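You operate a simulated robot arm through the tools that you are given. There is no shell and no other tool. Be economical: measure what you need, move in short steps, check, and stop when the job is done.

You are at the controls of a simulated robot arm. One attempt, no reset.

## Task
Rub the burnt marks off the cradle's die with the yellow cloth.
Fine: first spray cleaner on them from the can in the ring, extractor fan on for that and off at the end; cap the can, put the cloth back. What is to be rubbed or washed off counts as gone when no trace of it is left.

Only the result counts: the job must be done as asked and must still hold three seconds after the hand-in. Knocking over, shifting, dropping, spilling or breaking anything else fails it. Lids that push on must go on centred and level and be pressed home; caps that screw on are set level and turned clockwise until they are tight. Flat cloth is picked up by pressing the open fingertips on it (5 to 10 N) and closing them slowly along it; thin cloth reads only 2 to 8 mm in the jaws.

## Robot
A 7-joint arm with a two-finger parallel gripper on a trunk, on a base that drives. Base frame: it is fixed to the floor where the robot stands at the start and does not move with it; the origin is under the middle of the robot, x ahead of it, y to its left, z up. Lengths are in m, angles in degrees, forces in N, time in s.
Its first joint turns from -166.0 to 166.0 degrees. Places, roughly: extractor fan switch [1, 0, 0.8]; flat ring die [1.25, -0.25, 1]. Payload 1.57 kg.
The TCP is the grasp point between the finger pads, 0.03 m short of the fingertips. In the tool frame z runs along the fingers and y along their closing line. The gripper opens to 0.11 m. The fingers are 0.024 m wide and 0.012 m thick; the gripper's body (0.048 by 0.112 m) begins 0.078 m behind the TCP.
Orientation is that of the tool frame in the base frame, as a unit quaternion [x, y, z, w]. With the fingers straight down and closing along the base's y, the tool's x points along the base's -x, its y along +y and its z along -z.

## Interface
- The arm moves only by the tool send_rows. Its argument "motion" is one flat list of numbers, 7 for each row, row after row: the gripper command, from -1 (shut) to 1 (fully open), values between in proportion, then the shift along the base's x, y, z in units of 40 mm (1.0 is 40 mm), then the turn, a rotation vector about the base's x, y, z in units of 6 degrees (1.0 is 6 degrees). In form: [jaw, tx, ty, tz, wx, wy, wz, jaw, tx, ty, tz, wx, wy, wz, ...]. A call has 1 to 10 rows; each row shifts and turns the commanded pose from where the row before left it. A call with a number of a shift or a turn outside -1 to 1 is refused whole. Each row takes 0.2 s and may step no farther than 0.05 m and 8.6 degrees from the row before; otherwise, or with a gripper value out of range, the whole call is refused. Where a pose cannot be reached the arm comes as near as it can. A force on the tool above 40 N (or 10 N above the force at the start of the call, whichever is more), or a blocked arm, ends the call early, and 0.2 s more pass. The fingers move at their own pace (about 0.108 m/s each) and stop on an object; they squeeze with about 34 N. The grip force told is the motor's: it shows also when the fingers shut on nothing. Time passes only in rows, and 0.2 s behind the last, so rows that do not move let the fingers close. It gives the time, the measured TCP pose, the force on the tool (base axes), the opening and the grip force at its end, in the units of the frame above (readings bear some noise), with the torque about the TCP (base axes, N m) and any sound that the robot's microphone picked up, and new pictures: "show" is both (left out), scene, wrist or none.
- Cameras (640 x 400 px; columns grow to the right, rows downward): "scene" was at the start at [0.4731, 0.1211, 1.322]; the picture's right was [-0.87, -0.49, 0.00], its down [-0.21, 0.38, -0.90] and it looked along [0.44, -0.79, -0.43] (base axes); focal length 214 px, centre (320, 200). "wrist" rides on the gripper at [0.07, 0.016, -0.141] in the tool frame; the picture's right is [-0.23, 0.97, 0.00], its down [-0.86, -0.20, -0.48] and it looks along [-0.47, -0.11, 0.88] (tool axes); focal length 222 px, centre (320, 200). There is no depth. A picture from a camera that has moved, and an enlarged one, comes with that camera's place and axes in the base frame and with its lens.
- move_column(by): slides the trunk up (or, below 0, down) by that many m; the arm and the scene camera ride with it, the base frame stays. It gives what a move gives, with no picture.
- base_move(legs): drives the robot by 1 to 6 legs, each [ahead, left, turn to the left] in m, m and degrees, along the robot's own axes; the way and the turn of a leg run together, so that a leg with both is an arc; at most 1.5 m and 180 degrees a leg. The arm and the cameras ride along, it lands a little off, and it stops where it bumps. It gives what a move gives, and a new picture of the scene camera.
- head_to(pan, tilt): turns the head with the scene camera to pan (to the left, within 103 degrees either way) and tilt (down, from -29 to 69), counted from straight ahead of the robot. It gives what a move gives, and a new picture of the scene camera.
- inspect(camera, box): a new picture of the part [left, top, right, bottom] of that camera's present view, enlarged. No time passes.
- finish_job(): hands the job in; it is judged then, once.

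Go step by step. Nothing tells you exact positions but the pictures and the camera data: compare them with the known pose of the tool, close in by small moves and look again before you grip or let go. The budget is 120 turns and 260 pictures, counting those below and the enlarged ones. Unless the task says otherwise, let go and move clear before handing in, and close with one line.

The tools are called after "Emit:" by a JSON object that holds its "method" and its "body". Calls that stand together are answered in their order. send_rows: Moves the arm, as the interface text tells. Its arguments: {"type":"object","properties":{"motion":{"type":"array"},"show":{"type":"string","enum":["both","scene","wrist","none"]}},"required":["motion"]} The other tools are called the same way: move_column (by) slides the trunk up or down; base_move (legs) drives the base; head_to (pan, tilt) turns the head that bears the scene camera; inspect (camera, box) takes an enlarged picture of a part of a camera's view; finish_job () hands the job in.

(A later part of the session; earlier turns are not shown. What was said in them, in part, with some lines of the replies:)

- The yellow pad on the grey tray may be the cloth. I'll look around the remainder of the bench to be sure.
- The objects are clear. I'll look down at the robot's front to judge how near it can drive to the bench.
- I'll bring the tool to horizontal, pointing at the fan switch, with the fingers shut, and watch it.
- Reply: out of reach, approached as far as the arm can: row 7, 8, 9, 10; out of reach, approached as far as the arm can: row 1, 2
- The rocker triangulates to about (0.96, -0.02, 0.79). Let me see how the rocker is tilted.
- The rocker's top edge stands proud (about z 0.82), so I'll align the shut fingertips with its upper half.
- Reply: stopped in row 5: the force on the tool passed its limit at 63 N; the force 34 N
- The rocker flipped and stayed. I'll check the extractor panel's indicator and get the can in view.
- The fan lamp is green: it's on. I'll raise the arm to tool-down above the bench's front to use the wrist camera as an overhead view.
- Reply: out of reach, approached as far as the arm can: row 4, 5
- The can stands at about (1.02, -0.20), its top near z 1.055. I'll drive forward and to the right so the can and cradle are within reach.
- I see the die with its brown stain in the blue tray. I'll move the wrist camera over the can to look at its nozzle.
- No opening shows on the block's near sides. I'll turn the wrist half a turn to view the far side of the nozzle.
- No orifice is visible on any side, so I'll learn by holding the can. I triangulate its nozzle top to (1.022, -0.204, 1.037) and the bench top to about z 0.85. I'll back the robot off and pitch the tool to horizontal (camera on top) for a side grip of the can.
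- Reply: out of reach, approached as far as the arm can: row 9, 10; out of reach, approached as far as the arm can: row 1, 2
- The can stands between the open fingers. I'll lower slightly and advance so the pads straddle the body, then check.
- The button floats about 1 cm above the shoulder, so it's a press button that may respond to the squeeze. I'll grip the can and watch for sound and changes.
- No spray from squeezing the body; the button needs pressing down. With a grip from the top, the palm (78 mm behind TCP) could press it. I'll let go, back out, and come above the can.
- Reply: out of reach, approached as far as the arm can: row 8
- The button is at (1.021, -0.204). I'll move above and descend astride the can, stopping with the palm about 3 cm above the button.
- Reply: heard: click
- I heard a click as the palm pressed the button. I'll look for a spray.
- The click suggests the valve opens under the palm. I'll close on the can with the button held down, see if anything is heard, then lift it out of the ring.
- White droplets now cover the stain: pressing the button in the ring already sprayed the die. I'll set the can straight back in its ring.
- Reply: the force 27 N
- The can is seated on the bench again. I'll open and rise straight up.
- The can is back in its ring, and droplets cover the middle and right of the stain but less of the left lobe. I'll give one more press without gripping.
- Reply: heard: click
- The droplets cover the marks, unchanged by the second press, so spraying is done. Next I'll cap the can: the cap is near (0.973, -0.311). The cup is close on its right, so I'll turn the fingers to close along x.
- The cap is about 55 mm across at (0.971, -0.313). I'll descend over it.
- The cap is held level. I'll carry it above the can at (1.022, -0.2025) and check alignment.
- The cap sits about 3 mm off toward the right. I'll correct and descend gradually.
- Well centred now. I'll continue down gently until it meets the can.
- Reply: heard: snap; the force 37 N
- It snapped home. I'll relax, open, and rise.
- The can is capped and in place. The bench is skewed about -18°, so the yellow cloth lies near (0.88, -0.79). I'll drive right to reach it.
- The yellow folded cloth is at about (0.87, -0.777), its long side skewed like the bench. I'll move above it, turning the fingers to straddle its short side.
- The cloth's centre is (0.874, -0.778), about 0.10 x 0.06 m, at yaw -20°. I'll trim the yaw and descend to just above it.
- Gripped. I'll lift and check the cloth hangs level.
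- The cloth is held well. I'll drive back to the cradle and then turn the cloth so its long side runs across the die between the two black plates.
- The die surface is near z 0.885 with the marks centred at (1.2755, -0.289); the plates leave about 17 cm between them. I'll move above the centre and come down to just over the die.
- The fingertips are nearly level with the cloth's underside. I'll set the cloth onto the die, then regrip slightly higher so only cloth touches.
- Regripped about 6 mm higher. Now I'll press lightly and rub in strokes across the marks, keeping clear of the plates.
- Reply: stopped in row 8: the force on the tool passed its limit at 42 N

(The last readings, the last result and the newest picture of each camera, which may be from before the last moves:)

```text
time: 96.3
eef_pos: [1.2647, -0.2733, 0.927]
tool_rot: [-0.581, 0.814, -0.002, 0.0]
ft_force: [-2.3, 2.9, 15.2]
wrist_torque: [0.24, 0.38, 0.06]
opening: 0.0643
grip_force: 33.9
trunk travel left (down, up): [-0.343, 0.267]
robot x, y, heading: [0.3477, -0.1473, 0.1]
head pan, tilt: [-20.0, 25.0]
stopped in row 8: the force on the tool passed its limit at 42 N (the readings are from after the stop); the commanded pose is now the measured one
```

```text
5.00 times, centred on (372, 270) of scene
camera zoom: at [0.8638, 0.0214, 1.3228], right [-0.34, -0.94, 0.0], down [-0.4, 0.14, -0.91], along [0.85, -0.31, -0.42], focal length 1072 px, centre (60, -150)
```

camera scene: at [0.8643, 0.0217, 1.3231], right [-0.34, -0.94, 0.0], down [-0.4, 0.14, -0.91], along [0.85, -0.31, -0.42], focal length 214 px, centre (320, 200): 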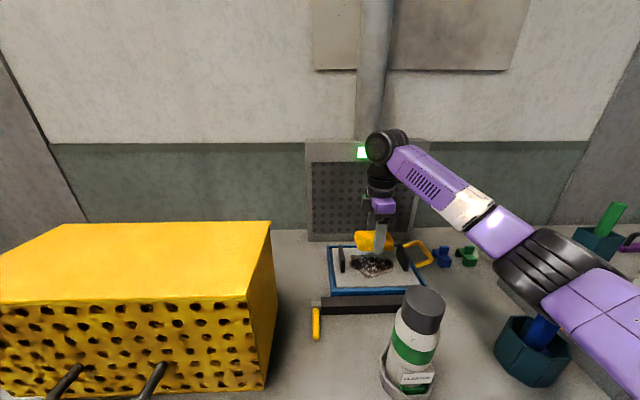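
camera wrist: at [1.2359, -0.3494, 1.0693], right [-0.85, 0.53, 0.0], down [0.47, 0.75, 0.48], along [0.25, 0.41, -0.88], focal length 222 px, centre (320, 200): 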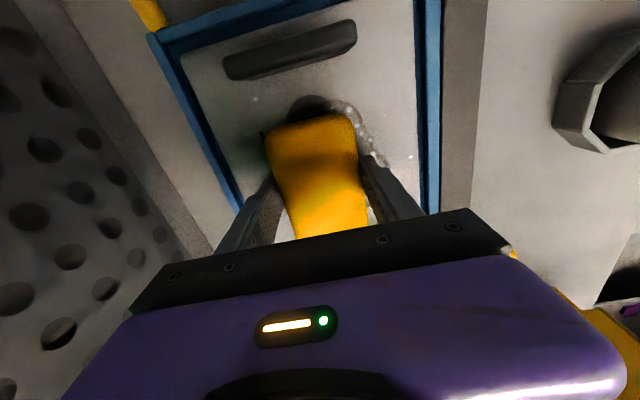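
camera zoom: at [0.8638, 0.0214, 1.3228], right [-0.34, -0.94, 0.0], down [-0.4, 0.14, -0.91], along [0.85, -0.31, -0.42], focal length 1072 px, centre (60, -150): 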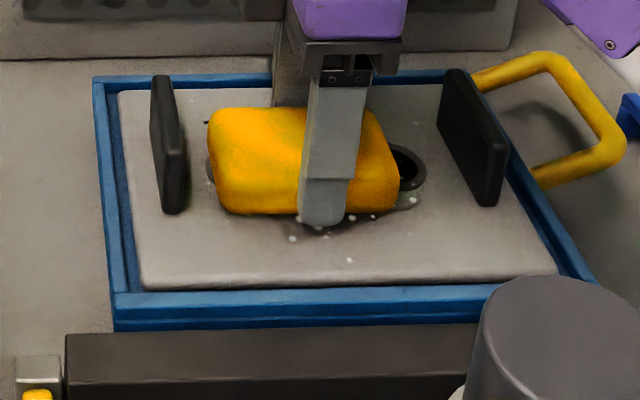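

The marks are coming off. I'll ease the pressure a bit and go on with the front part.

Emit:
{"method": "send_rows", "body": {"motion": [-1, 0, 0, 0.02, 0, 0, 0, -1, -0.14, -0.41, 0, 0, 0, 0, -1, -0.14, -0.41, 0, 0, 0, 0, -1, -0.356, 0.116, 0, 0, 0, 0, -1, 0.14, 0.42, 0, 0, 0, 0, -1, 0.14, 0.42, 0, 0, 0, 0, -1, -0.356, 0.116, 0, 0, 0, 0, -1, -0.14, -0.42, 0, 0, 0, 0, -1, -0.14, -0.42, 0, 0, 0, 0], "show": "none"}}

Emit:
{"method": "inspect", "body": {"camera": "scene", "box": [308, 230, 436, 310]}}

```text
time: 98.3
eef_pos: [1.2251, -0.2979, 0.9271]
tool_rot: [-0.58, 0.815, -0.001, -0.002]
ft_force: [-0.3, 2.0, 3.1]
wrist_torque: [0.14, -0.13, 0.04]
opening: 0.0638
grip_force: 34.3
trunk travel left (down, up): [-0.343, 0.267]
robot x, y, heading: [0.3483, -0.1474, 0.1]
head pan, tilt: [-20.0, 25.0]
```

```text
5.00 times, centred on (372, 270) of scene
camera zoom: at [0.8642, 0.0216, 1.323], right [-0.34, -0.94, 0.0], down [-0.4, 0.14, -0.91], along [0.85, -0.31, -0.42], focal length 1072 px, centre (60, -150)
```

zoom: 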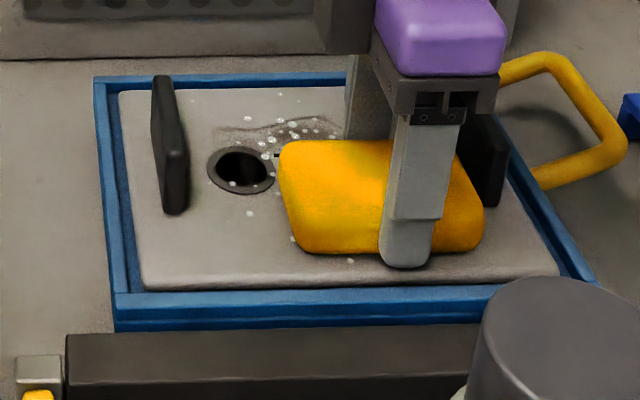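

Emit:
{"method": "send_rows", "body": {"motion": [-1, 0.14, 0.427, 0, 0, 0, 0, -1, 0.14, 0.427, 0, 0, 0, 0, -1, 0.7, -0.23, 0, 0, 0, 0, -1, 0.7, -0.23, 0, 0, 0, 0, -1, 0.1, -0.032, 0, 0, 0, 0, -1, -0.14, -0.427, 0, 0, 0, 0, -1, -0.14, -0.427, 0, 0, 0, 0, -1, 0.14, 0.427, 0, 0, 0, 0, -1, 0.14, 0.427, 0, 0, 0, 0], "show": "none"}}

Emit:
{"method": "inspect", "body": {"camera": "scene", "box": [308, 230, 436, 310]}}

```text
time: 100.3
eef_pos: [1.2945, -0.2828, 0.9275]
tool_rot: [-0.58, 0.814, -0.001, -0.001]
ft_force: [-1.3, -1.6, 8.4]
wrist_torque: [-0.11, 0.26, 0.16]
opening: 0.0641
grip_force: 34.1
trunk travel left (down, up): [-0.343, 0.267]
robot x, y, heading: [0.3528, -0.15, -0.1]
head pan, tilt: [-20.0, 25.0]
```

```text
5.00 times, centred on (372, 270) of scene
camera zoom: at [0.8642, 0.0208, 1.3233], right [-0.34, -0.94, 0.0], down [-0.4, 0.14, -0.91], along [0.85, -0.31, -0.42], focal length 1072 px, centre (60, -150)
```

zoom: 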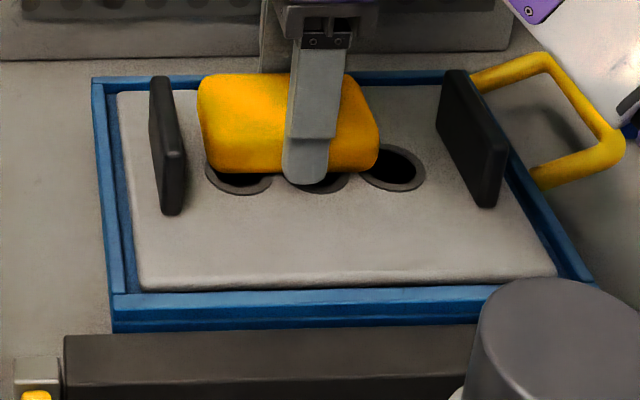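

Nearly all is gone. One more pass over the back and middle, then lift and look.

Emit:
{"method": "send_rows", "body": {"motion": [-1, -0.14, -0.427, 0, 0, 0, 0, -1, -0.14, -0.427, 0, 0, 0, 0, -1, -0.356, 0.116, 0, 0, 0, 0, -1, 0.14, 0.427, 0, 0, 0, 0, -1, 0.14, 0.427, 0, 0, 0, 0, -1, -0.356, 0.116, 0, 0, 0, 0, -1, -0.14, -0.427, 0, 0, 0, 0, -1, -0.14, -0.427, 0, 0, 0, 0, -1, 0.07, 0.21, 0.3, 0, 0, 0], "show": "none"}}

Emit:
{"method": "send_rows", "body": {"motion": [-1, 0, 0, 1, 0, 0, 0, -1, 0, 0, 1, 0, 0, 0, -1, 0, 0, 1, 0, 0, 0, -1, -0.3, 0, 1, 0, 0, 0, -1, -0.6, 0, 1, 0, 0, 0, -1, -0.9, -0.3, 0, 0, 0, 0, -1, -0.9, -0.3, 0, 0, 0, 0], "show": "wrist"}}

Emit:
{"method": "inspect", "body": {"camera": "scene", "box": [324, 240, 420, 300]}}

```text
time: 102.3
eef_pos: [1.2605, -0.2994, 0.94]
tool_rot: [-0.58, 0.815, -0.001, -0.002]
ft_force: [0.2, 0.0, -1.0]
wrist_torque: [-0.02, -0.01, -0.03]
opening: 0.0639
grip_force: 34.1
trunk travel left (down, up): [-0.343, 0.267]
robot x, y, heading: [0.3467, -0.1502, -0.3]
head pan, tilt: [-20.0, 25.0]
```

```text
time: 103.9
eef_pos: [1.1525, -0.3216, 1.1385]
tool_rot: [-0.58, 0.814, -0.001, -0.002]
ft_force: [0.5, 0.7, -0.3]
wrist_torque: [-0.03, 0.0, 0.0]
opening: 0.0638
grip_force: 34.0
trunk travel left (down, up): [-0.343, 0.267]
robot x, y, heading: [0.3516, -0.1515, -0.1]
head pan, tilt: [-20.0, 25.0]
camera wrist: at [1.1128, -0.3805, 1.2805], right [-0.85, 0.53, 0.0], down [0.47, 0.75, 0.48], along [0.25, 0.4, -0.88], focal length 222 px, centre (320, 200)
```

wrist: 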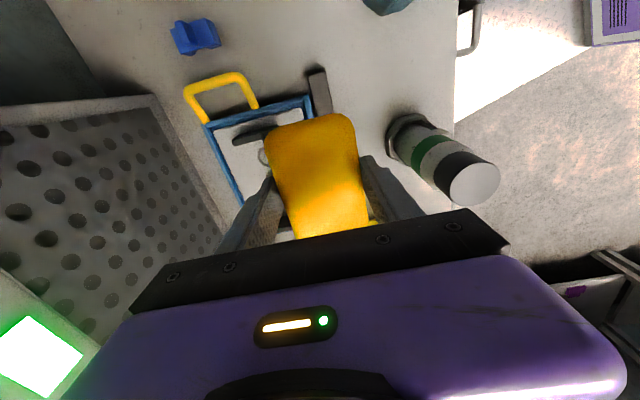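

```text
6.67 times, centred on (372, 270) of scene
camera zoom: at [0.8646, 0.0218, 1.3229], right [-0.34, -0.94, 0.0], down [-0.4, 0.14, -0.91], along [0.85, -0.31, -0.42], focal length 1430 px, centre (-27, -267)
```

zoom: 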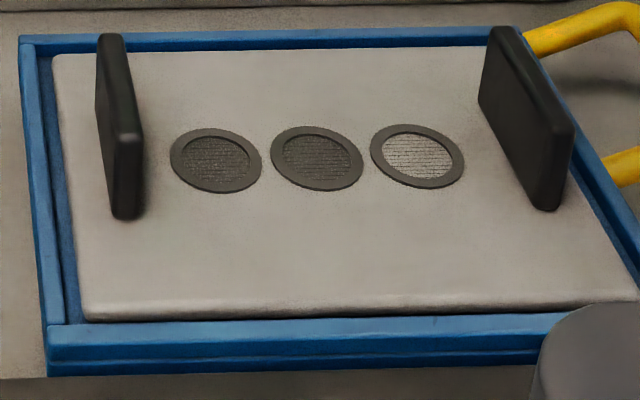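

The die surface is clean, but the left and middle rings look darker than the right one. I'll zoom.

Emit:
{"method": "inspect", "body": {"camera": "scene", "box": [344, 254, 400, 274]}}

Emit:
{"method": "inspect", "body": {"camera": "scene", "box": [346, 256, 366, 272]}}

```text
11.43 times, centred on (372, 264) of scene
camera zoom: at [0.8646, 0.0218, 1.3229], right [-0.34, -0.94, 0.0], down [-0.4, 0.14, -0.91], along [0.85, -0.31, -0.42], focal length 2451 px, centre (-274, -531)
```

zoom: 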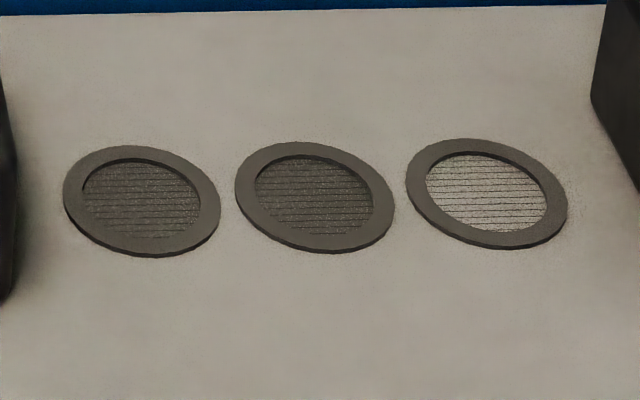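

```text
16.00 times, centred on (356, 264) of scene
camera zoom: at [0.8646, 0.0218, 1.3229], right [-0.34, -0.94, 0.0], down [-0.4, 0.14, -0.91], along [0.85, -0.31, -0.42], focal length 3432 px, centre (-256, -824)
```

zoom: 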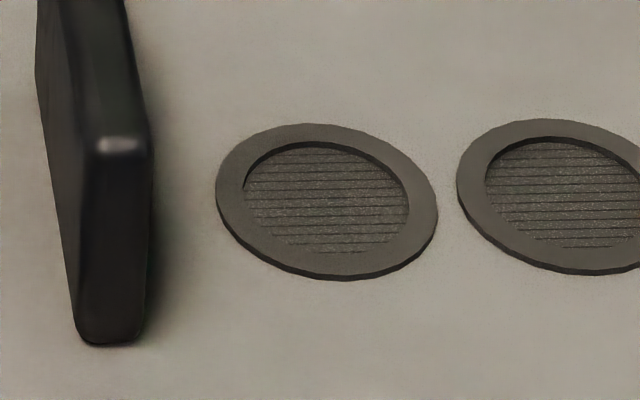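

The rings stand proud with hatched insides; the right one got clean last while the left and middle are still tinted, so they need more rubbing. I'll go back down over them.

Emit:
{"method": "send_rows", "body": {"motion": [-1, 0.8, 0.3, 0, 0, 0, 0, -1, 0.8, 0.3, 0, 0, 0, 0, -1, 0.8, 0.3, 0, 0, 0, 0, -1, 0.8, 0.295, 0, 0, 0, 0, -1, 0, 0, -1, 0, 0, 0, -1, 0, 0, -1, 0, 0, 0, -1, 0, 0, -1, 0, 0, 0, -1, 0, 0, -1, 0, 0, 0, -1, 0, 0, -0.95, 0, 0, 0, -1, 0, 0, -0.2, 0, 0, 0], "show": "none"}}

Emit:
{"method": "inspect", "body": {"camera": "scene", "box": [308, 230, 436, 310]}}

```text
time: 106.1
eef_pos: [1.2804, -0.2751, 0.9329]
tool_rot: [-0.58, 0.815, -0.002, -0.001]
ft_force: [-0.2, 0.0, -0.4]
wrist_torque: [-0.01, 0.0, 0.01]
opening: 0.064
grip_force: 34.1
trunk travel left (down, up): [-0.343, 0.267]
robot x, y, heading: [0.3469, -0.1549, 0.3]
head pan, tilt: [-20.0, 25.0]
```

```text
5.00 times, centred on (372, 270) of scene
camera zoom: at [0.8643, 0.0212, 1.3231], right [-0.34, -0.94, 0.0], down [-0.4, 0.14, -0.91], along [0.85, -0.31, -0.42], focal length 1072 px, centre (60, -150)
```

zoom: 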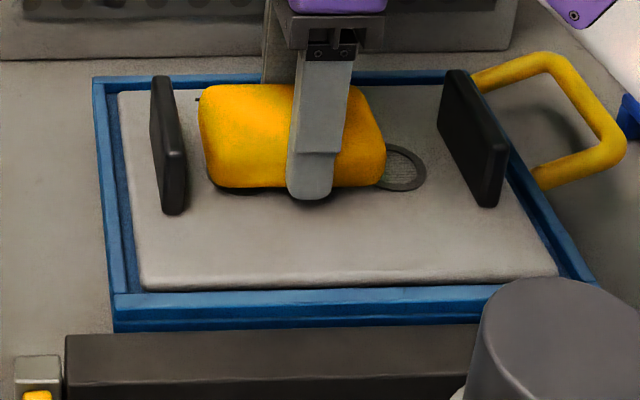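

Emit:
{"method": "send_rows", "body": {"motion": [-1, 0, 0, -0.16, 0, 0, 0, -1, -0.5, 0.16, 0, 0, 0, 0, -1, 0.5, -0.16, 0, 0, 0, 0, -1, 0.4, -0.13, 0, 0, 0, 0, -1, -0.4, 0.13, 0, 0, 0, 0, -1, -0.5, 0.16, 0, 0, 0, 0, -1, 0.5, -0.16, 0, 0, 0, 0, -1, 0.4, -0.13, 0, 0, 0, 0, -1, -0.4, 0.13, 0, 0, 0, 0], "show": "none"}}

Emit:
{"method": "send_rows", "body": {"motion": [-1, -0.14, -0.427, 0, 0, 0, 0, -1, -0.14, -0.427, 0, 0, 0, 0, -1, 0.14, 0.427, 0, 0, 0, 0, -1, 0.14, 0.427, 0, 0, 0, 0, -1, -0.14, -0.427, 0, 0, 0, 0, -1, -0.14, -0.427, 0, 0, 0, 0, -1, 0.14, 0.427, 0, 0, 0, 0, -1, 0.14, 0.427, 0, 0, 0, 0], "show": "none"}}

Emit:
{"method": "send_rows", "body": {"motion": [-1, 0, 0, 0.5, 0, 0, 0, -1, 0, 0, 1, 0, 0, 0, -1, 0, 0, 1, 0, 0, 0, -1, 0, 0, 1, 0, 0, 0, -1, -0.3, 0, 1, 0, 0, 0, -1, -0.6, 0, 0.8, 0, 0, 0, -1, -0.9, -0.3, 0, 0, 0, 0, -1, -0.9, -0.3, 0, 0, 0, 0], "show": "none"}}

Emit:
{"method": "inspect", "body": {"camera": "scene", "box": [344, 250, 400, 285]}}

```text
time: 108.1
eef_pos: [1.2805, -0.2765, 0.9271]
tool_rot: [-0.579, 0.815, -0.004, 0.0]
ft_force: [6.8, -3.1, 16.9]
wrist_torque: [0.07, 0.28, 0.03]
opening: 0.0638
grip_force: 33.6
trunk travel left (down, up): [-0.343, 0.267]
robot x, y, heading: [0.3528, -0.1475, -0.0]
head pan, tilt: [-20.0, 25.0]
```

```text
time: 109.9
eef_pos: [1.2789, -0.2777, 0.9267]
tool_rot: [-0.58, 0.815, -0.002, -0.001]
ft_force: [-1.7, -3.5, 10.4]
wrist_torque: [-0.22, 0.06, 0.12]
opening: 0.0639
grip_force: 33.8
trunk travel left (down, up): [-0.343, 0.267]
robot x, y, heading: [0.3499, -0.1494, -0.1]
head pan, tilt: [-20.0, 25.0]
```

```text
time: 111.7
eef_pos: [1.1732, -0.2989, 1.1388]
tool_rot: [-0.58, 0.814, -0.001, -0.001]
ft_force: [0.6, 0.6, 0.0]
wrist_torque: [-0.03, 0.03, 0.02]
opening: 0.0641
grip_force: 33.8
trunk travel left (down, up): [-0.343, 0.267]
robot x, y, heading: [0.3483, -0.1499, 0.2]
head pan, tilt: [-20.0, 25.0]
```

```text
11.43 times, centred on (372, 268) of scene
camera zoom: at [0.8646, 0.0218, 1.3229], right [-0.34, -0.94, 0.0], down [-0.4, 0.14, -0.91], along [0.85, -0.31, -0.42], focal length 2451 px, centre (-274, -571)
```

zoom: 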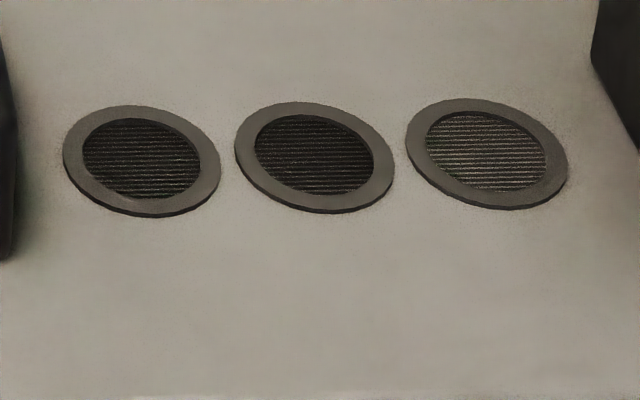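

The ring insides now look darker simply from the hand's shadow, so I'll judge them once the arm is away. Now I'll drive back to return the cloth and re-check the die from there.

Emit:
{"method": "base_move", "body": {"legs": [[-0.23, 0, 0], [0, -0.38, 0]]}}

Emit:
{"method": "inspect", "body": {"camera": "scene", "box": [180, 225, 300, 285]}}

Emit:
{"method": "inspect", "body": {"camera": "scene", "box": [207, 234, 257, 260]}}

```text
time: 115.4
eef_pos: [0.9427, -0.6818, 1.1382]
tool_rot: [-0.578, 0.816, -0.002, -0.001]
ft_force: [-0.3, -0.8, -1.2]
wrist_torque: [-0.02, -0.02, 0.01]
opening: 0.0641
grip_force: 34.2
trunk travel left (down, up): [-0.343, 0.267]
robot x, y, heading: [0.1179, -0.5274, -0.1]
head pan, tilt: [-20.0, 25.0]
camera scene: at [0.6351, -0.3586, 1.3231], right [-0.35, -0.94, 0.0], down [-0.4, 0.15, -0.91], along [0.85, -0.31, -0.42], focal length 214 px, centre (320, 200)
```

scene: 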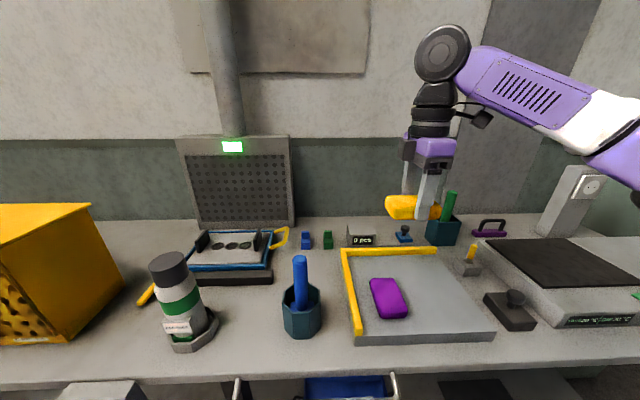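

```text
5.33 times, centred on (240, 255) of scene
camera zoom: at [0.6351, -0.3586, 1.3231], right [-0.35, -0.94, 0.0], down [-0.4, 0.15, -0.91], along [0.85, -0.31, -0.42], focal length 1144 px, centre (747, -93)
```

zoom: 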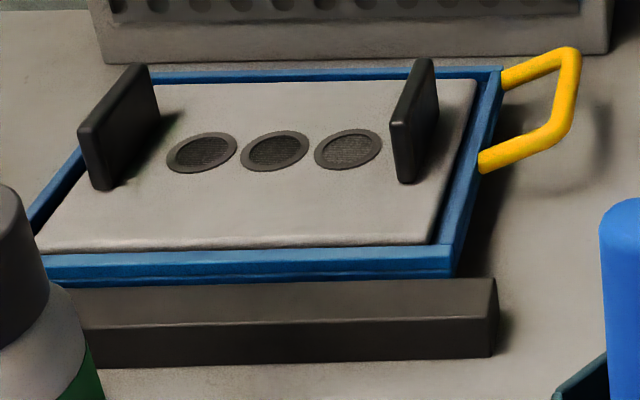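

```text
12.80 times, centred on (232, 247) of scene
camera zoom: at [0.6351, -0.3586, 1.3231], right [-0.35, -0.94, 0.0], down [-0.4, 0.15, -0.91], along [0.85, -0.31, -0.42], focal length 2745 px, centre (1446, -402)
```

zoom: 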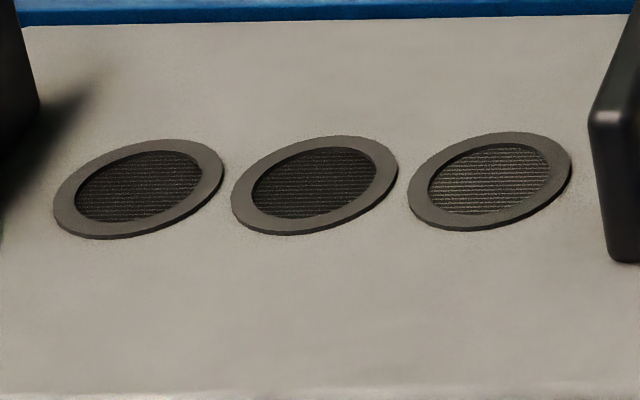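

The die face is clean; the ring insides are ambiguous. I'll raise the trunk for a steeper look before putting the cloth away.

Emit:
{"method": "move_column", "body": {"by": 0.25}}

Emit:
{"method": "head_to", "body": {"pan": 0, "tilt": 45}}

```text
time: 118.0
eef_pos: [0.9421, -0.6808, 1.3894]
tool_rot: [-0.578, 0.816, -0.002, -0.001]
ft_force: [-0.2, 0.3, 0.0]
wrist_torque: [0.01, -0.02, -0.03]
opening: 0.0641
grip_force: 33.1
trunk travel left (down, up): [-0.593, 0.017]
robot x, y, heading: [0.1198, -0.5269, -0.4]
head pan, tilt: [-20.0, 25.0]
```

```text
time: 118.8
eef_pos: [0.9416, -0.6809, 1.3886]
tool_rot: [-0.578, 0.816, -0.001, -0.001]
ft_force: [0.2, 0.0, -0.7]
wrist_torque: [0.04, 0.0, 0.01]
opening: 0.064
grip_force: 34.4
trunk travel left (down, up): [-0.593, 0.017]
robot x, y, heading: [0.1233, -0.5255, -0.2]
head pan, tilt: [0.0, 45.0]
camera scene: at [0.63, -0.3271, 1.5425], right [0.0, -1.0, 0.0], down [-0.71, 0.0, -0.71], along [0.71, 0.0, -0.71], focal length 214 px, centre (320, 200)
```

scene: 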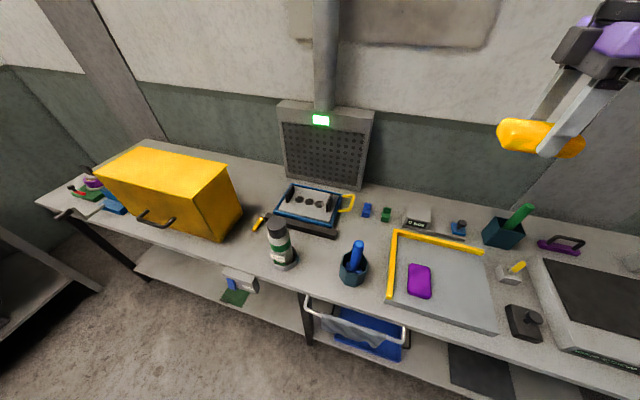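

Emit:
{"method": "inspect", "body": {"camera": "scene", "box": [270, 175, 350, 225]}}

Emit:
{"method": "inspect", "body": {"camera": "scene", "box": [290, 192, 330, 212]}}

```text
8.00 times, centred on (310, 200) of scene
camera zoom: at [0.63, -0.3271, 1.5425], right [0.0, -1.0, 0.0], down [-0.71, 0.0, -0.71], along [0.71, 0.0, -0.71], focal length 1716 px, centre (400, 200)
```

zoom: 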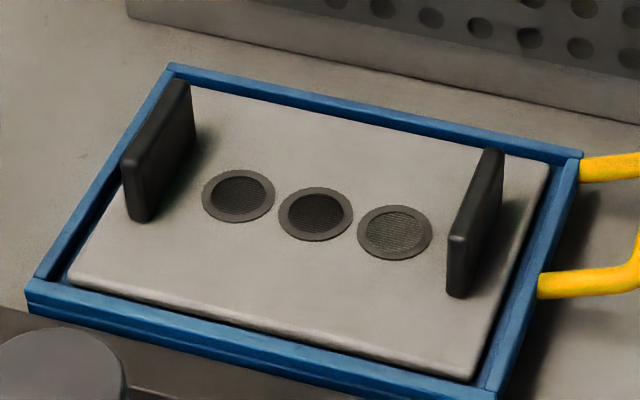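

```text
16.00 times, centred on (310, 202) of scene
camera zoom: at [0.63, -0.3271, 1.5425], right [0.0, -1.0, 0.0], down [-0.71, 0.0, -0.71], along [0.71, 0.0, -0.71], focal length 3432 px, centre (480, 168)
```

zoom: 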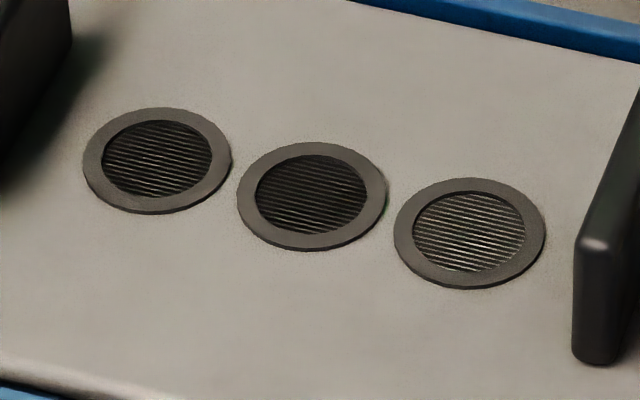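

The hatching is just overlapping dark bore surfaces; no brown trace or droplets remain. I'll lower the trunk again and take the cloth back above its place, turning it to its original heading.

Emit:
{"method": "move_column", "body": {"by": -0.25}}

Emit:
{"method": "send_rows", "body": {"motion": [-1, -0.166, -0.238, 0, 0, 0, 1, -1, -0.166, -0.238, 0, 0, 0, 1, -1, -0.166, -0.238, 0, 0, 0, 1, -1, -0.166, -0.238, 0, 0, 0, 1, -1, -0.166, -0.238, 0, 0, 0, 1, -1, -0.166, -0.238, 0, 0, 0, 1, -1, -0.166, -0.238, 0, 0, 0, 1, -1, -0.166, -0.238, 0, 0, 0, 1, -1, -0.166, -0.238, 0, 0, 0, 1, -1, -0.166, -0.238, 0, 0, 0, 1], "show": "none"}}

Emit:
{"method": "send_rows", "body": {"motion": [-1, 0, 0, 0, 0, 0, 1, -1, 0, 0, 0, 0, 0, 1, -1, 0, 0, 0, 0, 0, 1, -1, 0, 0, 0, 0, 0, 1, -1, 0, 0, 0, 0, 0, 0.8, -1, 0, 0, 0, 0, 0, 0], "show": "both"}}

```text
time: 121.4
eef_pos: [0.942, -0.6818, 1.1397]
tool_rot: [-0.578, 0.816, -0.002, -0.001]
ft_force: [0.2, -0.5, 0.1]
wrist_torque: [0.0, 0.0, 0.0]
opening: 0.0643
grip_force: 34.3
trunk travel left (down, up): [-0.343, 0.267]
robot x, y, heading: [0.1196, -0.5274, 0.0]
head pan, tilt: [0.0, 45.0]
```

```text
time: 123.6
eef_pos: [0.8757, -0.7774, 1.1383]
tool_rot: [0.909, -0.416, 0.002, 0.0]
ft_force: [-0.3, -0.9, -0.7]
wrist_torque: [-0.02, 0.0, 0.01]
opening: 0.0639
grip_force: 33.5
trunk travel left (down, up): [-0.343, 0.267]
robot x, y, heading: [0.122, -0.5291, -0.3]
head pan, tilt: [0.0, 45.0]
```

```text
time: 125.0
eef_pos: [0.8755, -0.7759, 1.139]
tool_rot: [0.984, -0.178, 0.002, 0.0]
ft_force: [0.5, -0.4, -0.6]
wrist_torque: [0.0, -0.01, 0.01]
opening: 0.0639
grip_force: 34.3
trunk travel left (down, up): [-0.343, 0.267]
robot x, y, heading: [0.1182, -0.5255, -0.3]
head pan, tilt: [0.0, 45.0]
camera scene: at [0.6299, -0.3271, 1.2925], right [0.0, -1.0, 0.0], down [-0.71, 0.0, -0.71], along [0.71, 0.0, -0.71], focal length 214 px, centre (320, 200)
camera wrist: at [0.9346, -0.815, 1.2813], right [-0.55, -0.83, 0.0], down [-0.73, 0.49, 0.48], along [-0.39, 0.27, -0.88], focal length 222 px, centre (320, 200)
```

scene: 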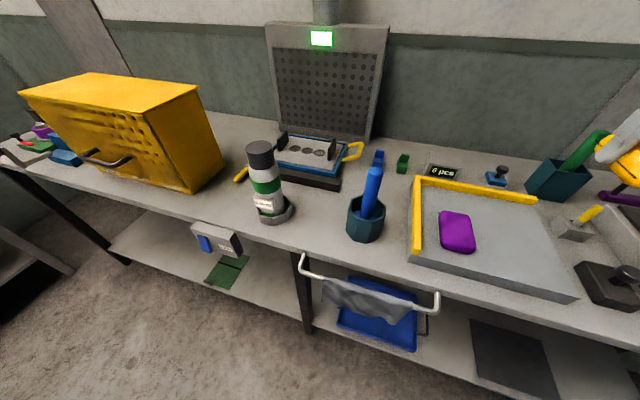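
wrist: 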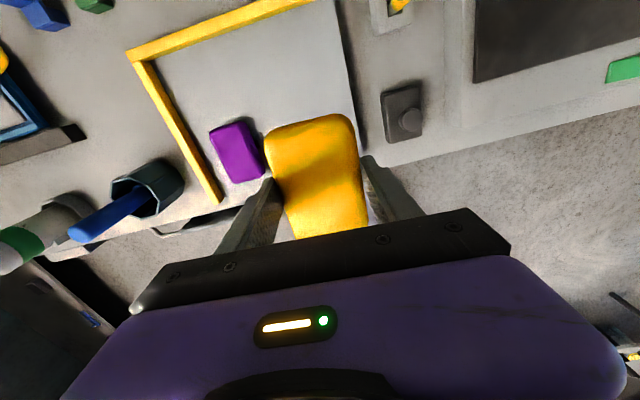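

Emit:
{"method": "send_rows", "body": {"motion": [-1, 0, 0, -1, 0, 0, 0, -1, 0, 0, -1, 0, 0, 0, -1, 0, 0, -1, 0, 0, 0, -1, 0, 0, -1, 0, 0, 0, -1, 0, 0, -1, 0, 0, 0, -1, 0, 0, -0.25, 0, 0, 0, -1, 0, 0, 0, 0, 0, 0], "show": "none"}}

Emit:
{"method": "send_rows", "body": {"motion": [-1, 0, 0, -0.06, 0, 0, 0, -1, 0, 0, 0, 0, 0, 0], "show": "none"}}

Emit:
{"method": "head_to", "body": {"pan": -30, "tilt": 35}}

Emit:
{"method": "inspect", "body": {"camera": "scene", "box": [340, 160, 500, 260]}}

```text
time: 126.6
eef_pos: [0.8747, -0.7767, 0.9296]
tool_rot: [0.984, -0.179, 0.002, 0.0]
ft_force: [-0.5, 0.5, -0.3]
wrist_torque: [0.01, 0.03, -0.02]
opening: 0.0642
grip_force: 34.1
trunk travel left (down, up): [-0.343, 0.267]
robot x, y, heading: [0.1221, -0.5221, -0.2]
head pan, tilt: [0.0, 45.0]
```

```text
time: 127.2
eef_pos: [0.8746, -0.7756, 0.9273]
tool_rot: [0.984, -0.179, 0.002, 0.0]
ft_force: [0.1, 0.4, -0.8]
wrist_torque: [0.01, 0.0, 0.02]
opening: 0.0639
grip_force: 34.1
trunk travel left (down, up): [-0.343, 0.267]
robot x, y, heading: [0.1191, -0.5267, 0.1]
head pan, tilt: [0.0, 45.0]
```

```text
time: 128.2
eef_pos: [0.8762, -0.7766, 0.9277]
tool_rot: [0.984, -0.179, 0.003, 0.0]
ft_force: [0.2, 0.0, -0.9]
wrist_torque: [-0.01, -0.02, 0.0]
opening: 0.0642
grip_force: 33.7
trunk travel left (down, up): [-0.343, 0.267]
robot x, y, heading: [0.1203, -0.5253, -0.2]
head pan, tilt: [-30.0, 35.0]
camera scene: at [0.6247, -0.371, 1.3073], right [-0.5, -0.86, 0.0], down [-0.5, 0.29, -0.82], along [0.71, -0.41, -0.57], focal length 214 px, centre (320, 200)
```

scene: 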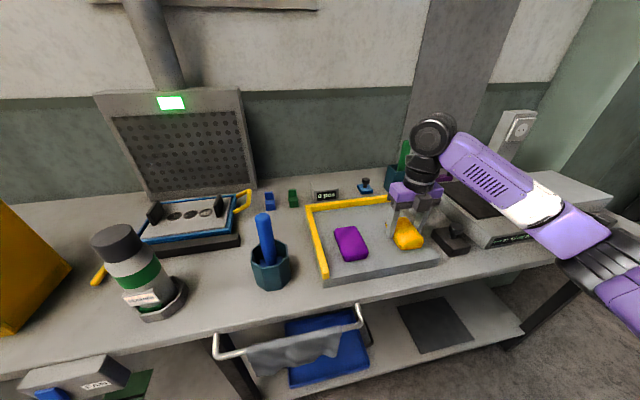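

```text
4.00 times, centred on (420, 210) of scene
camera zoom: at [0.6247, -0.371, 1.3073], right [-0.5, -0.86, 0.0], down [-0.5, 0.29, -0.82], along [0.71, -0.41, -0.57], focal length 858 px, centre (-80, 160)
```

zoom: 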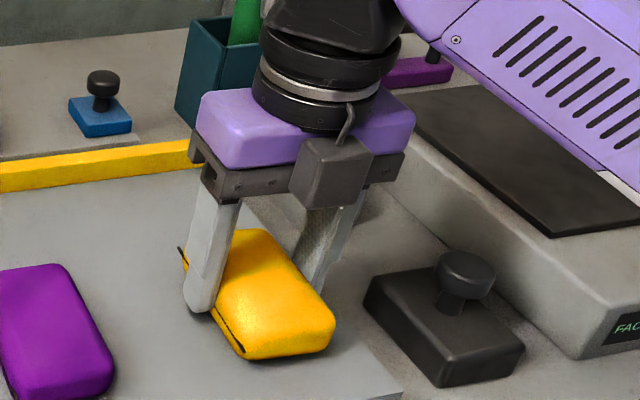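

Almost down. I'll lower in millimetre steps to contact.

Emit:
{"method": "send_rows", "body": {"motion": [-1, 0, 0, -0.05, 0, 0, 0, -1, 0, 0, 0, 0, 0, 0], "show": "none"}}

Emit:
{"method": "send_rows", "body": {"motion": [-1, 0, 0, -0.03, 0, 0, 0, -1, 0, 0, 0, 0, 0, 0], "show": "none"}}

```text
time: 128.8
eef_pos: [0.8747, -0.7763, 0.925]
tool_rot: [0.984, -0.178, 0.002, 0.0]
ft_force: [0.1, 0.5, -1.2]
wrist_torque: [-0.05, -0.02, -0.01]
opening: 0.064
grip_force: 34.4
trunk travel left (down, up): [-0.343, 0.267]
robot x, y, heading: [0.1215, -0.5267, -0.3]
head pan, tilt: [-30.0, 35.0]
```

```text
time: 129.4
eef_pos: [0.8754, -0.7759, 0.9244]
tool_rot: [0.984, -0.179, 0.001, 0.0]
ft_force: [0.9, 0.0, 0.0]
wrist_torque: [-0.02, 0.0, -0.04]
opening: 0.0639
grip_force: 34.2
trunk travel left (down, up): [-0.343, 0.267]
robot x, y, heading: [0.116, -0.5289, -0.3]
head pan, tilt: [-30.0, 35.0]
```

Emit:
{"method": "send_rows", "body": {"motion": [-1, 0, 0, -0.02, 0, 0, 0, 0.3, 0, 0, 0, 0, 0, 0, 0.6, 0, 0, 0, 0, 0, 0, 0.6, 0, 0, 0.3, 0, 0, 0, 0.6, 0, 0, 1, 0, 0, 0, 0.6, 0, 0, 1, 0, 0, 0, 0.6, 0, 0, 1, 0, 0, 0, 0.6, 0, 0, 1, 0, 0, 0, 0.6, 0, 0, 1, 0, 0, 0], "show": "wrist"}}

Emit:
{"method": "inspect", "body": {"camera": "scene", "box": [300, 180, 460, 280]}}

```text
time: 131.4
eef_pos: [0.8772, -0.7752, 1.1356]
tool_rot: [0.984, -0.179, 0.002, 0.0]
ft_force: [0.6, -1.0, 0.7]
wrist_torque: [0.02, 0.0, -0.02]
opening: 0.0877
grip_force: 0.0
trunk travel left (down, up): [-0.343, 0.267]
robot x, y, heading: [0.1219, -0.527, -0.3]
head pan, tilt: [-30.0, 35.0]
camera wrist: at [0.9366, -0.8138, 1.2768], right [-0.55, -0.83, 0.0], down [-0.73, 0.49, 0.48], along [-0.4, 0.27, -0.88], focal length 222 px, centre (320, 200)
```

wrist: 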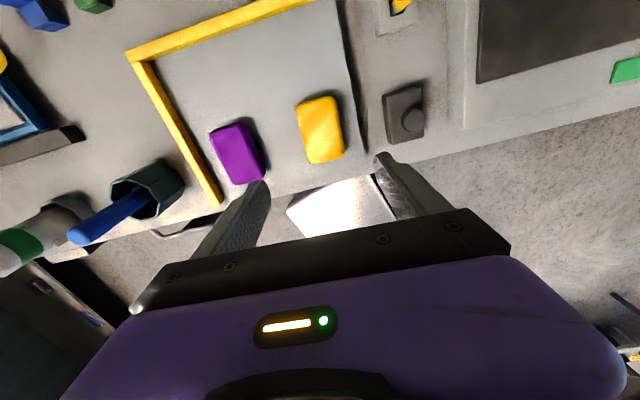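

```text
4.00 times, centred on (380, 230) of scene
camera zoom: at [0.6249, -0.3712, 1.3071], right [-0.5, -0.86, 0.0], down [-0.5, 0.29, -0.82], along [0.71, -0.41, -0.57], focal length 858 px, centre (80, 80)
```

zoom: 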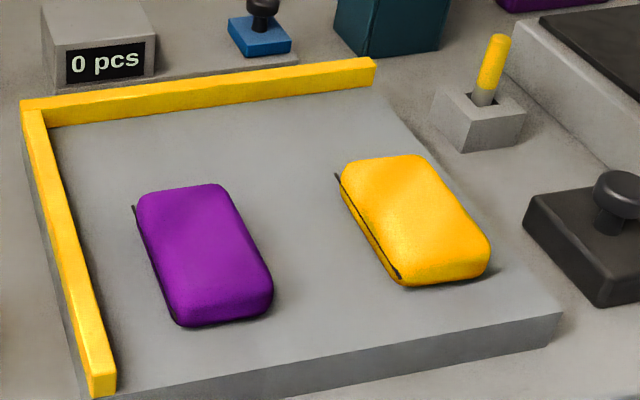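

The cloth is back in its place. I'll drive to the cradle once more for a clear overhead check of the die with the empty gripper.

Emit:
{"method": "base_move", "body": {"legs": [[0, 0.38, 0], [0.23, 0, 0]]}}

Emit:
{"method": "send_rows", "body": {"motion": [0.6, 0.9, 0.3, 0.2, 0, 0, 0, 0.6, 0.9, 0.3, 0.2, 0, 0, 0, 0.6, 0.9, 0.4, 0.2, 0, 0, 0, 0.6, 0.6, 0.5, 0.2, 0, 0, 0, 0.6, 0.4, 0.5, 0.2, 0, 0, 0, 0.6, 0, 0, 0, 0, 0, 0], "show": "wrist"}}

```text
time: 135.1
eef_pos: [1.1136, -0.3955, 1.1355]
tool_rot: [0.984, -0.177, 0.002, -0.001]
ft_force: [0.5, -1.1, 1.2]
wrist_torque: [-0.02, -0.02, 0.0]
opening: 0.0881
grip_force: 0.0
trunk travel left (down, up): [-0.343, 0.267]
robot x, y, heading: [0.3592, -0.1435, 0.2]
head pan, tilt: [-30.0, 35.0]
camera scene: at [0.8601, 0.0078, 1.3073], right [-0.5, -0.87, 0.0], down [-0.5, 0.29, -0.82], along [0.71, -0.41, -0.57], focal length 214 px, centre (320, 200)
```

scene: 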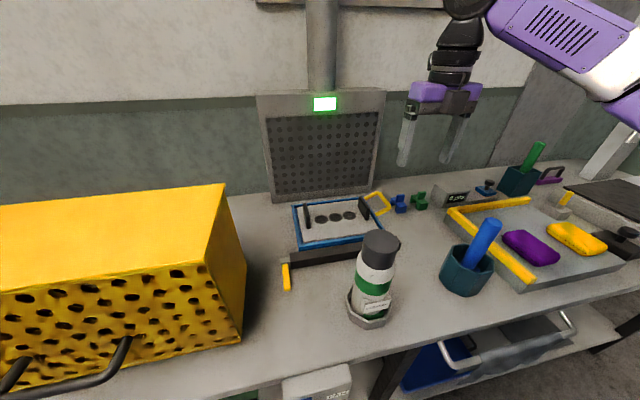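

```text
time: 136.5
eef_pos: [1.2633, -0.313, 1.1724]
tool_rot: [0.984, -0.176, 0.002, -0.001]
ft_force: [-0.5, 0.0, 0.3]
wrist_torque: [-0.04, -0.01, -0.03]
opening: 0.088
grip_force: 0.1
trunk travel left (down, up): [-0.343, 0.267]
robot x, y, heading: [0.3513, -0.1484, 0.2]
head pan, tilt: [-30.0, 35.0]
camera wrist: at [1.3222, -0.352, 1.3145], right [-0.55, -0.83, 0.0], down [-0.73, 0.49, 0.48], along [-0.4, 0.26, -0.88], focal length 222 px, centre (320, 200)
```

wrist: 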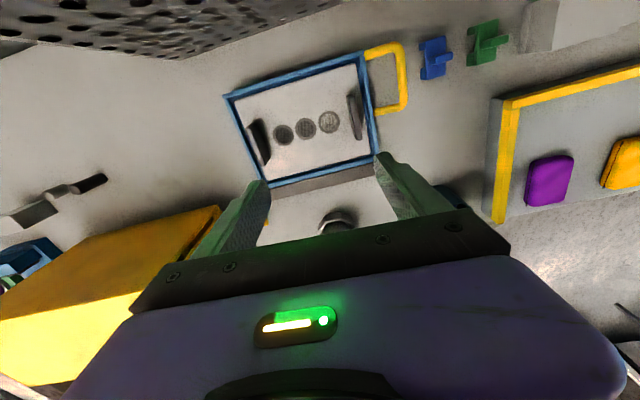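

Emit:
{"method": "inspect", "body": {"camera": "wrist", "box": [225, 55, 385, 185]}}

Emit:
{"method": "inspect", "body": {"camera": "wrist", "box": [265, 102, 350, 150]}}

Emit:
{"method": "inspect", "body": {"camera": "scene", "box": [290, 195, 386, 255]}}

```text
3.08 times, centred on (305, 120) of wrist
camera zoom: at [1.3222, -0.352, 1.3145], right [-0.55, -0.83, 0.0], down [-0.73, 0.49, 0.48], along [-0.4, 0.26, -0.88], focal length 684 px, centre (366, 446)
```

zoom: 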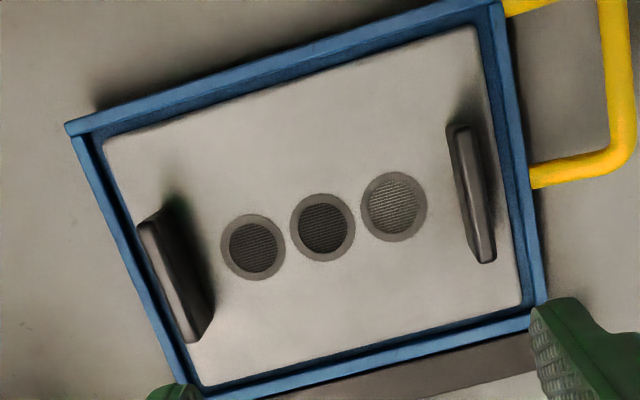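

```text
7.53 times, centred on (308, 126) of wrist
camera zoom: at [1.3222, -0.352, 1.3145], right [-0.55, -0.83, 0.0], down [-0.73, 0.49, 0.48], along [-0.4, 0.26, -0.88], focal length 1672 px, centre (414, 757)
```

zoom: 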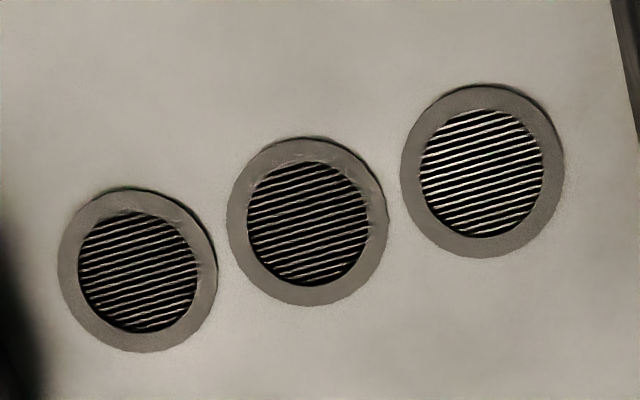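

```text
6.67 times, centred on (338, 225) of scene
camera zoom: at [0.86, 0.0079, 1.3073], right [-0.5, -0.87, 0.0], down [-0.5, 0.29, -0.82], along [0.71, -0.41, -0.57], focal length 1430 px, centre (200, 33)
```

zoom: 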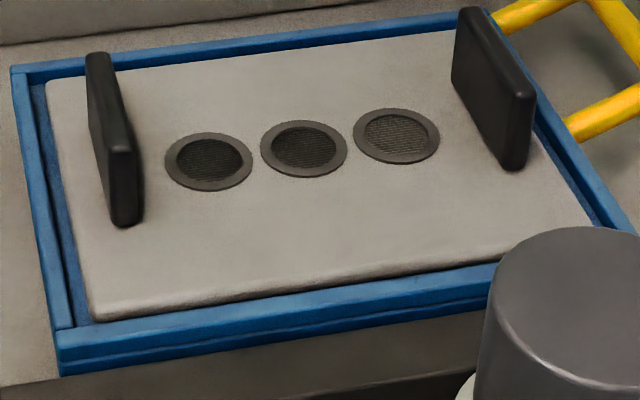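

The rings show only clean metal stripes; no trace left. Now the fan: I'll back the robot to its starting spot and aim the shut fingers at the switch.

Emit:
{"method": "base_move", "body": {"legs": [[-0.35, 0, 0], [0, 0.15, 0]]}}

Emit:
{"method": "send_rows", "body": {"motion": [-1, -0.4, 0.95, 0, 0, 0, 0, -1, -0.4, 0.95, 0, 0, 0, 0, -1, -0.4, 0.95, 0, 0, 0, 0, -1, -0.4, 0.95, 0, 0, 0, 0, -1, -0.4, 0.95, 0, 0, 0, 0, -1, 0, 0, -0.6, -0.337, -0.941, 0, -1, 0, 0, -0.6, -0.337, -0.941, 0, -1, 0, 0, -0.6, -0.337, -0.941, 0, -1, 0, 0, -0.6, -0.337, -0.941, 0, -1, 0, 0, -0.6, -0.337, -0.941, 0], "show": "none"}}

Emit:
{"method": "send_rows", "body": {"motion": [-1, 0, 0, -0.68, -0.337, -0.941, 0, -1, 0, 0, -0.68, -0.337, -0.941, 0, -1, 0, 0, -0.68, -0.337, -0.941, 0, -1, 0, 0, -0.68, -0.337, -0.941, 0, -1, 0, 0, -0.68, -0.337, -0.941, 0, -1, 0, 0, -0.68, -0.337, -0.941, 0, -1, 0, 0, -0.68, -0.337, -0.941, 0, -1, 0, 0, -0.68, -0.337, -0.941, 0, -1, 0, 0, -0.68, -0.337, -0.941, 0, -1, 0, 0, -0.68, -0.337, -0.941, 0], "show": "none"}}

Emit:
{"method": "head_to", "body": {"pan": 0, "tilt": 60}}

Emit:
{"method": "inspect", "body": {"camera": "wrist", "box": [0, 0, 640, 400]}}

```text
time: 139.8
eef_pos: [0.916, -0.1656, 1.1732]
tool_rot: [0.984, -0.177, 0.002, 0.0]
ft_force: [-0.7, 1.0, 0.1]
wrist_torque: [-0.02, 0.0, 0.01]
opening: 0.0879
grip_force: 0.0
trunk travel left (down, up): [-0.343, 0.267]
robot x, y, heading: [0.0126, -0.0007, 0.0]
head pan, tilt: [-30.0, 35.0]
camera scene: at [0.5128, 0.1567, 1.3073], right [-0.5, -0.87, 0.0], down [-0.5, 0.29, -0.82], along [0.71, -0.41, -0.57], focal length 214 px, centre (320, 200)
```

scene: 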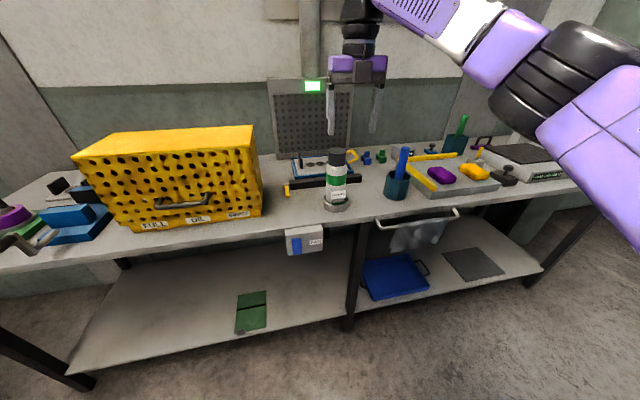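

```text
time: 141.9
eef_pos: [0.8359, 0.023, 1.0514]
tool_rot: [0.95, -0.173, 0.258, 0.042]
ft_force: [0.1, 0.6, 0.1]
wrist_torque: [-0.01, 0.01, 0.0]
opening: 0.0001
grip_force: 21.1
trunk travel left (down, up): [-0.343, 0.267]
robot x, y, heading: [0.0089, 0.001, -0.3]
head pan, tilt: [-30.0, 35.0]
```

```text
time: 144.2
eef_pos: [0.8355, 0.025, 0.7801]
tool_rot: [0.694, -0.125, 0.7, 0.116]
ft_force: [-0.3, -0.5, 0.6]
wrist_torque: [0.01, -0.02, 0.01]
opening: 0.0
grip_force: 21.5
trunk travel left (down, up): [-0.343, 0.267]
robot x, y, heading: [0.0103, -0.001, 0.1]
head pan, tilt: [-30.0, 35.0]
```

```text
time: 145.1
eef_pos: [0.8355, 0.0254, 0.781]
tool_rot: [0.695, -0.125, 0.699, 0.116]
ft_force: [0.1, 0.2, -0.1]
wrist_torque: [-0.01, 0.02, 0.01]
opening: 0.0
grip_force: 21.3
trunk travel left (down, up): [-0.343, 0.267]
robot x, y, heading: [0.011, 0.0019, -0.1]
head pan, tilt: [0.0, 60.0]
camera scene: at [0.5033, 0.2008, 1.273], right [0.0, -1.0, 0.0], down [-0.87, 0.0, -0.5], along [0.5, 0.0, -0.87], focal length 214 px, centre (320, 200)
```

scene: 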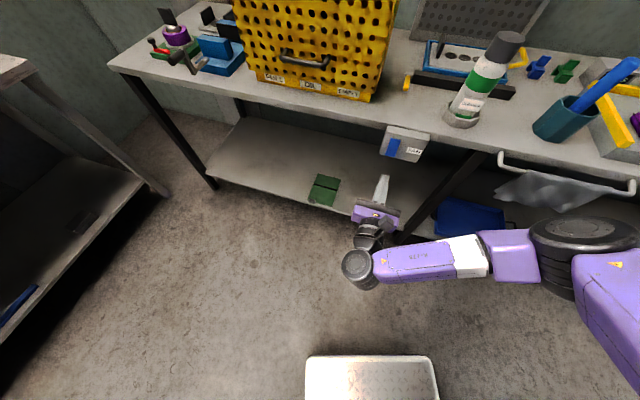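

```text
1.00 times, centred on (320, 200) of wrist (not enlarged: the box is as wide or as high as the picture)
camera zoom: at [0.696, 0.0576, 0.8498], right [-0.32, -0.91, -0.24], down [-0.38, 0.36, -0.85], along [0.87, -0.19, -0.46], focal length 222 px, centre (320, 200)
```

zoom: 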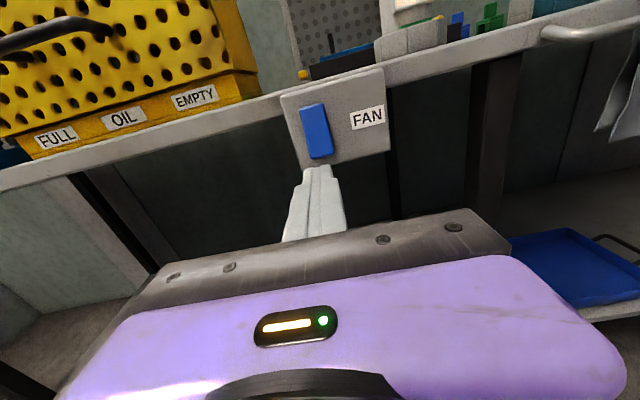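

The fingers point squarely at the rocker's lower half. I'll advance and press it.

Emit:
{"method": "send_rows", "body": {"motion": [-1, 0.5, -0.18, -0.1, 0, 0, 0, -1, 0.9, -0.32, 0, 0, 0, 0, -1, 0.47, -0.168, 0, 0, 0, 0, -1, 0.1, -0.036, 0, 0, 0, 0, -1, 0.1, -0.036, 0, 0, 0, 0, -1, 0.1, -0.036, 0, 0, 0, 0, -1, 0.1, -0.036, 0, 0, 0, 0, -1, 0.1, -0.036, 0, 0, 0, 0], "show": "wrist"}}

```text
time: 146.9
eef_pos: [0.924, -0.0063, 0.7748]
tool_rot: [0.696, -0.125, 0.698, 0.115]
ft_force: [-4.4, 0.4, 0.1]
wrist_torque: [0.0, -0.06, 0.05]
opening: 0.0
grip_force: 21.2
trunk travel left (down, up): [-0.343, 0.267]
robot x, y, heading: [0.0053, -0.0006, 0.1]
head pan, tilt: [0.0, 60.0]
stopped in row 8: the force on the tool passed its limit at 47 N (the readings are from after the stop); the commanded pose is now the measured one
camera wrist: at [0.7861, 0.0255, 0.844], right [-0.32, -0.91, -0.24], down [-0.38, 0.36, -0.85], along [0.87, -0.18, -0.46], focal length 222 px, centre (320, 200)
```

wrist: 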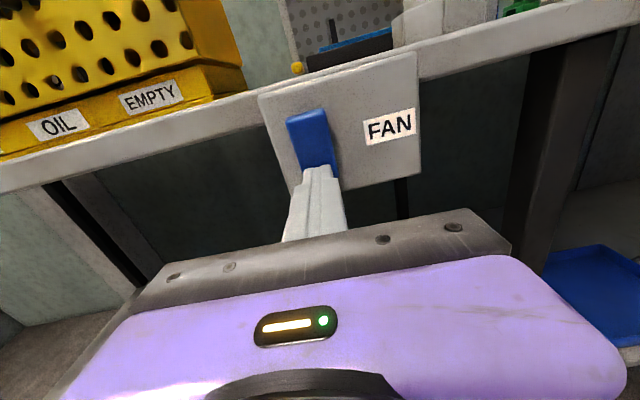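

The rocker looks flipped. I'll back off and check the lamp, the can and the whole bench.

Emit:
{"method": "send_rows", "body": {"motion": [-1, -0.5, 0.18, 0, 0, 0, 0, -1, -0.9, 0.32, 0, 0, 0, 0, -1, -0.9, 0.32, 0, 0, 0, 0, -1, -0.9, 0.32, 0, 0, 0, 0], "show": "none"}}

Emit:
{"method": "head_to", "body": {"pan": -20, "tilt": 30}}

Emit:
{"method": "inspect", "body": {"camera": "scene", "box": [300, 110, 460, 210]}}

Emit:
{"method": "inspect", "body": {"camera": "scene", "box": [320, 180, 580, 320]}}

```text
time: 147.9
eef_pos: [0.7981, 0.0377, 0.7772]
tool_rot: [0.696, -0.125, 0.698, 0.115]
ft_force: [-0.4, 1.4, -0.4]
wrist_torque: [-0.02, -0.06, 0.04]
opening: 0.0002
grip_force: 21.2
trunk travel left (down, up): [-0.343, 0.267]
robot x, y, heading: [0.0071, -0.0004, -0.1]
head pan, tilt: [0.0, 60.0]
```

```text
time: 148.8
eef_pos: [0.7997, 0.0387, 0.7764]
tool_rot: [0.695, -0.125, 0.698, 0.115]
ft_force: [-0.1, -0.2, 0.0]
wrist_torque: [0.01, 0.02, -0.02]
opening: 0.0
grip_force: 21.6
trunk travel left (down, up): [-0.343, 0.267]
robot x, y, heading: [0.0094, -0.0001, 0.1]
head pan, tilt: [-20.0, 30.0]
camera scene: at [0.5211, 0.1699, 1.315], right [-0.34, -0.94, 0.0], down [-0.47, 0.17, -0.87], along [0.81, -0.3, -0.5], focal length 214 px, centre (320, 200)
```

scene: 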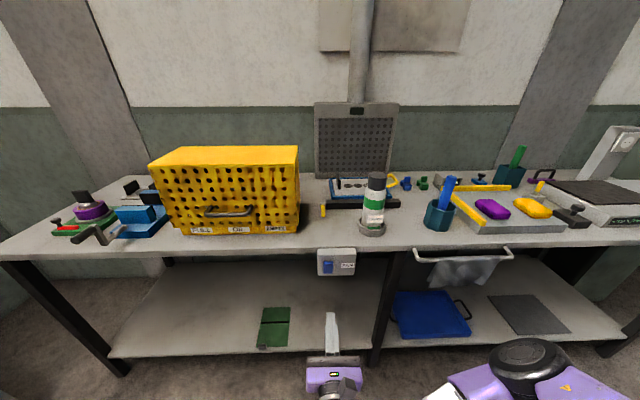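

```text
4.00 times, centred on (380, 160) of scene
camera zoom: at [0.5211, 0.1699, 1.315], right [-0.34, -0.94, 0.0], down [-0.47, 0.17, -0.87], along [0.81, -0.3, -0.5], focal length 858 px, centre (80, 360)
```

zoom: 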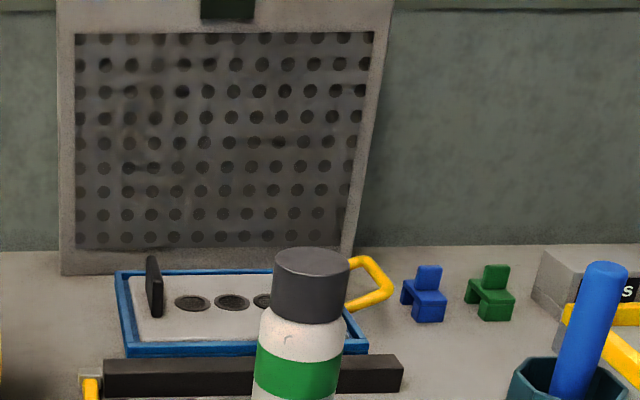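

```text
2.46 times, centred on (450, 250) of scene
camera zoom: at [0.5211, 0.1699, 1.315], right [-0.34, -0.94, 0.0], down [-0.47, 0.17, -0.87], along [0.81, -0.3, -0.5], focal length 528 px, centre (0, 77)
```

zoom: 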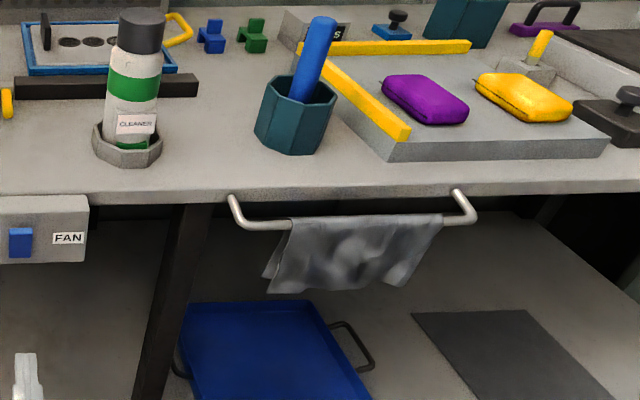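

The fan lamp is dark, the can is capped in its ring, the cloth is back and the die is clean. The arm is clear, so I'm handing in.

Emit:
{"method": "finish_job", "body": {}}

```text
The job is handed in.
```

I rubbed the burnt marks off the cradle's die with the yellow cloth, after spraying them with the fan on. The can is capped in its ring, the cloth is back in its place and the fan is off.
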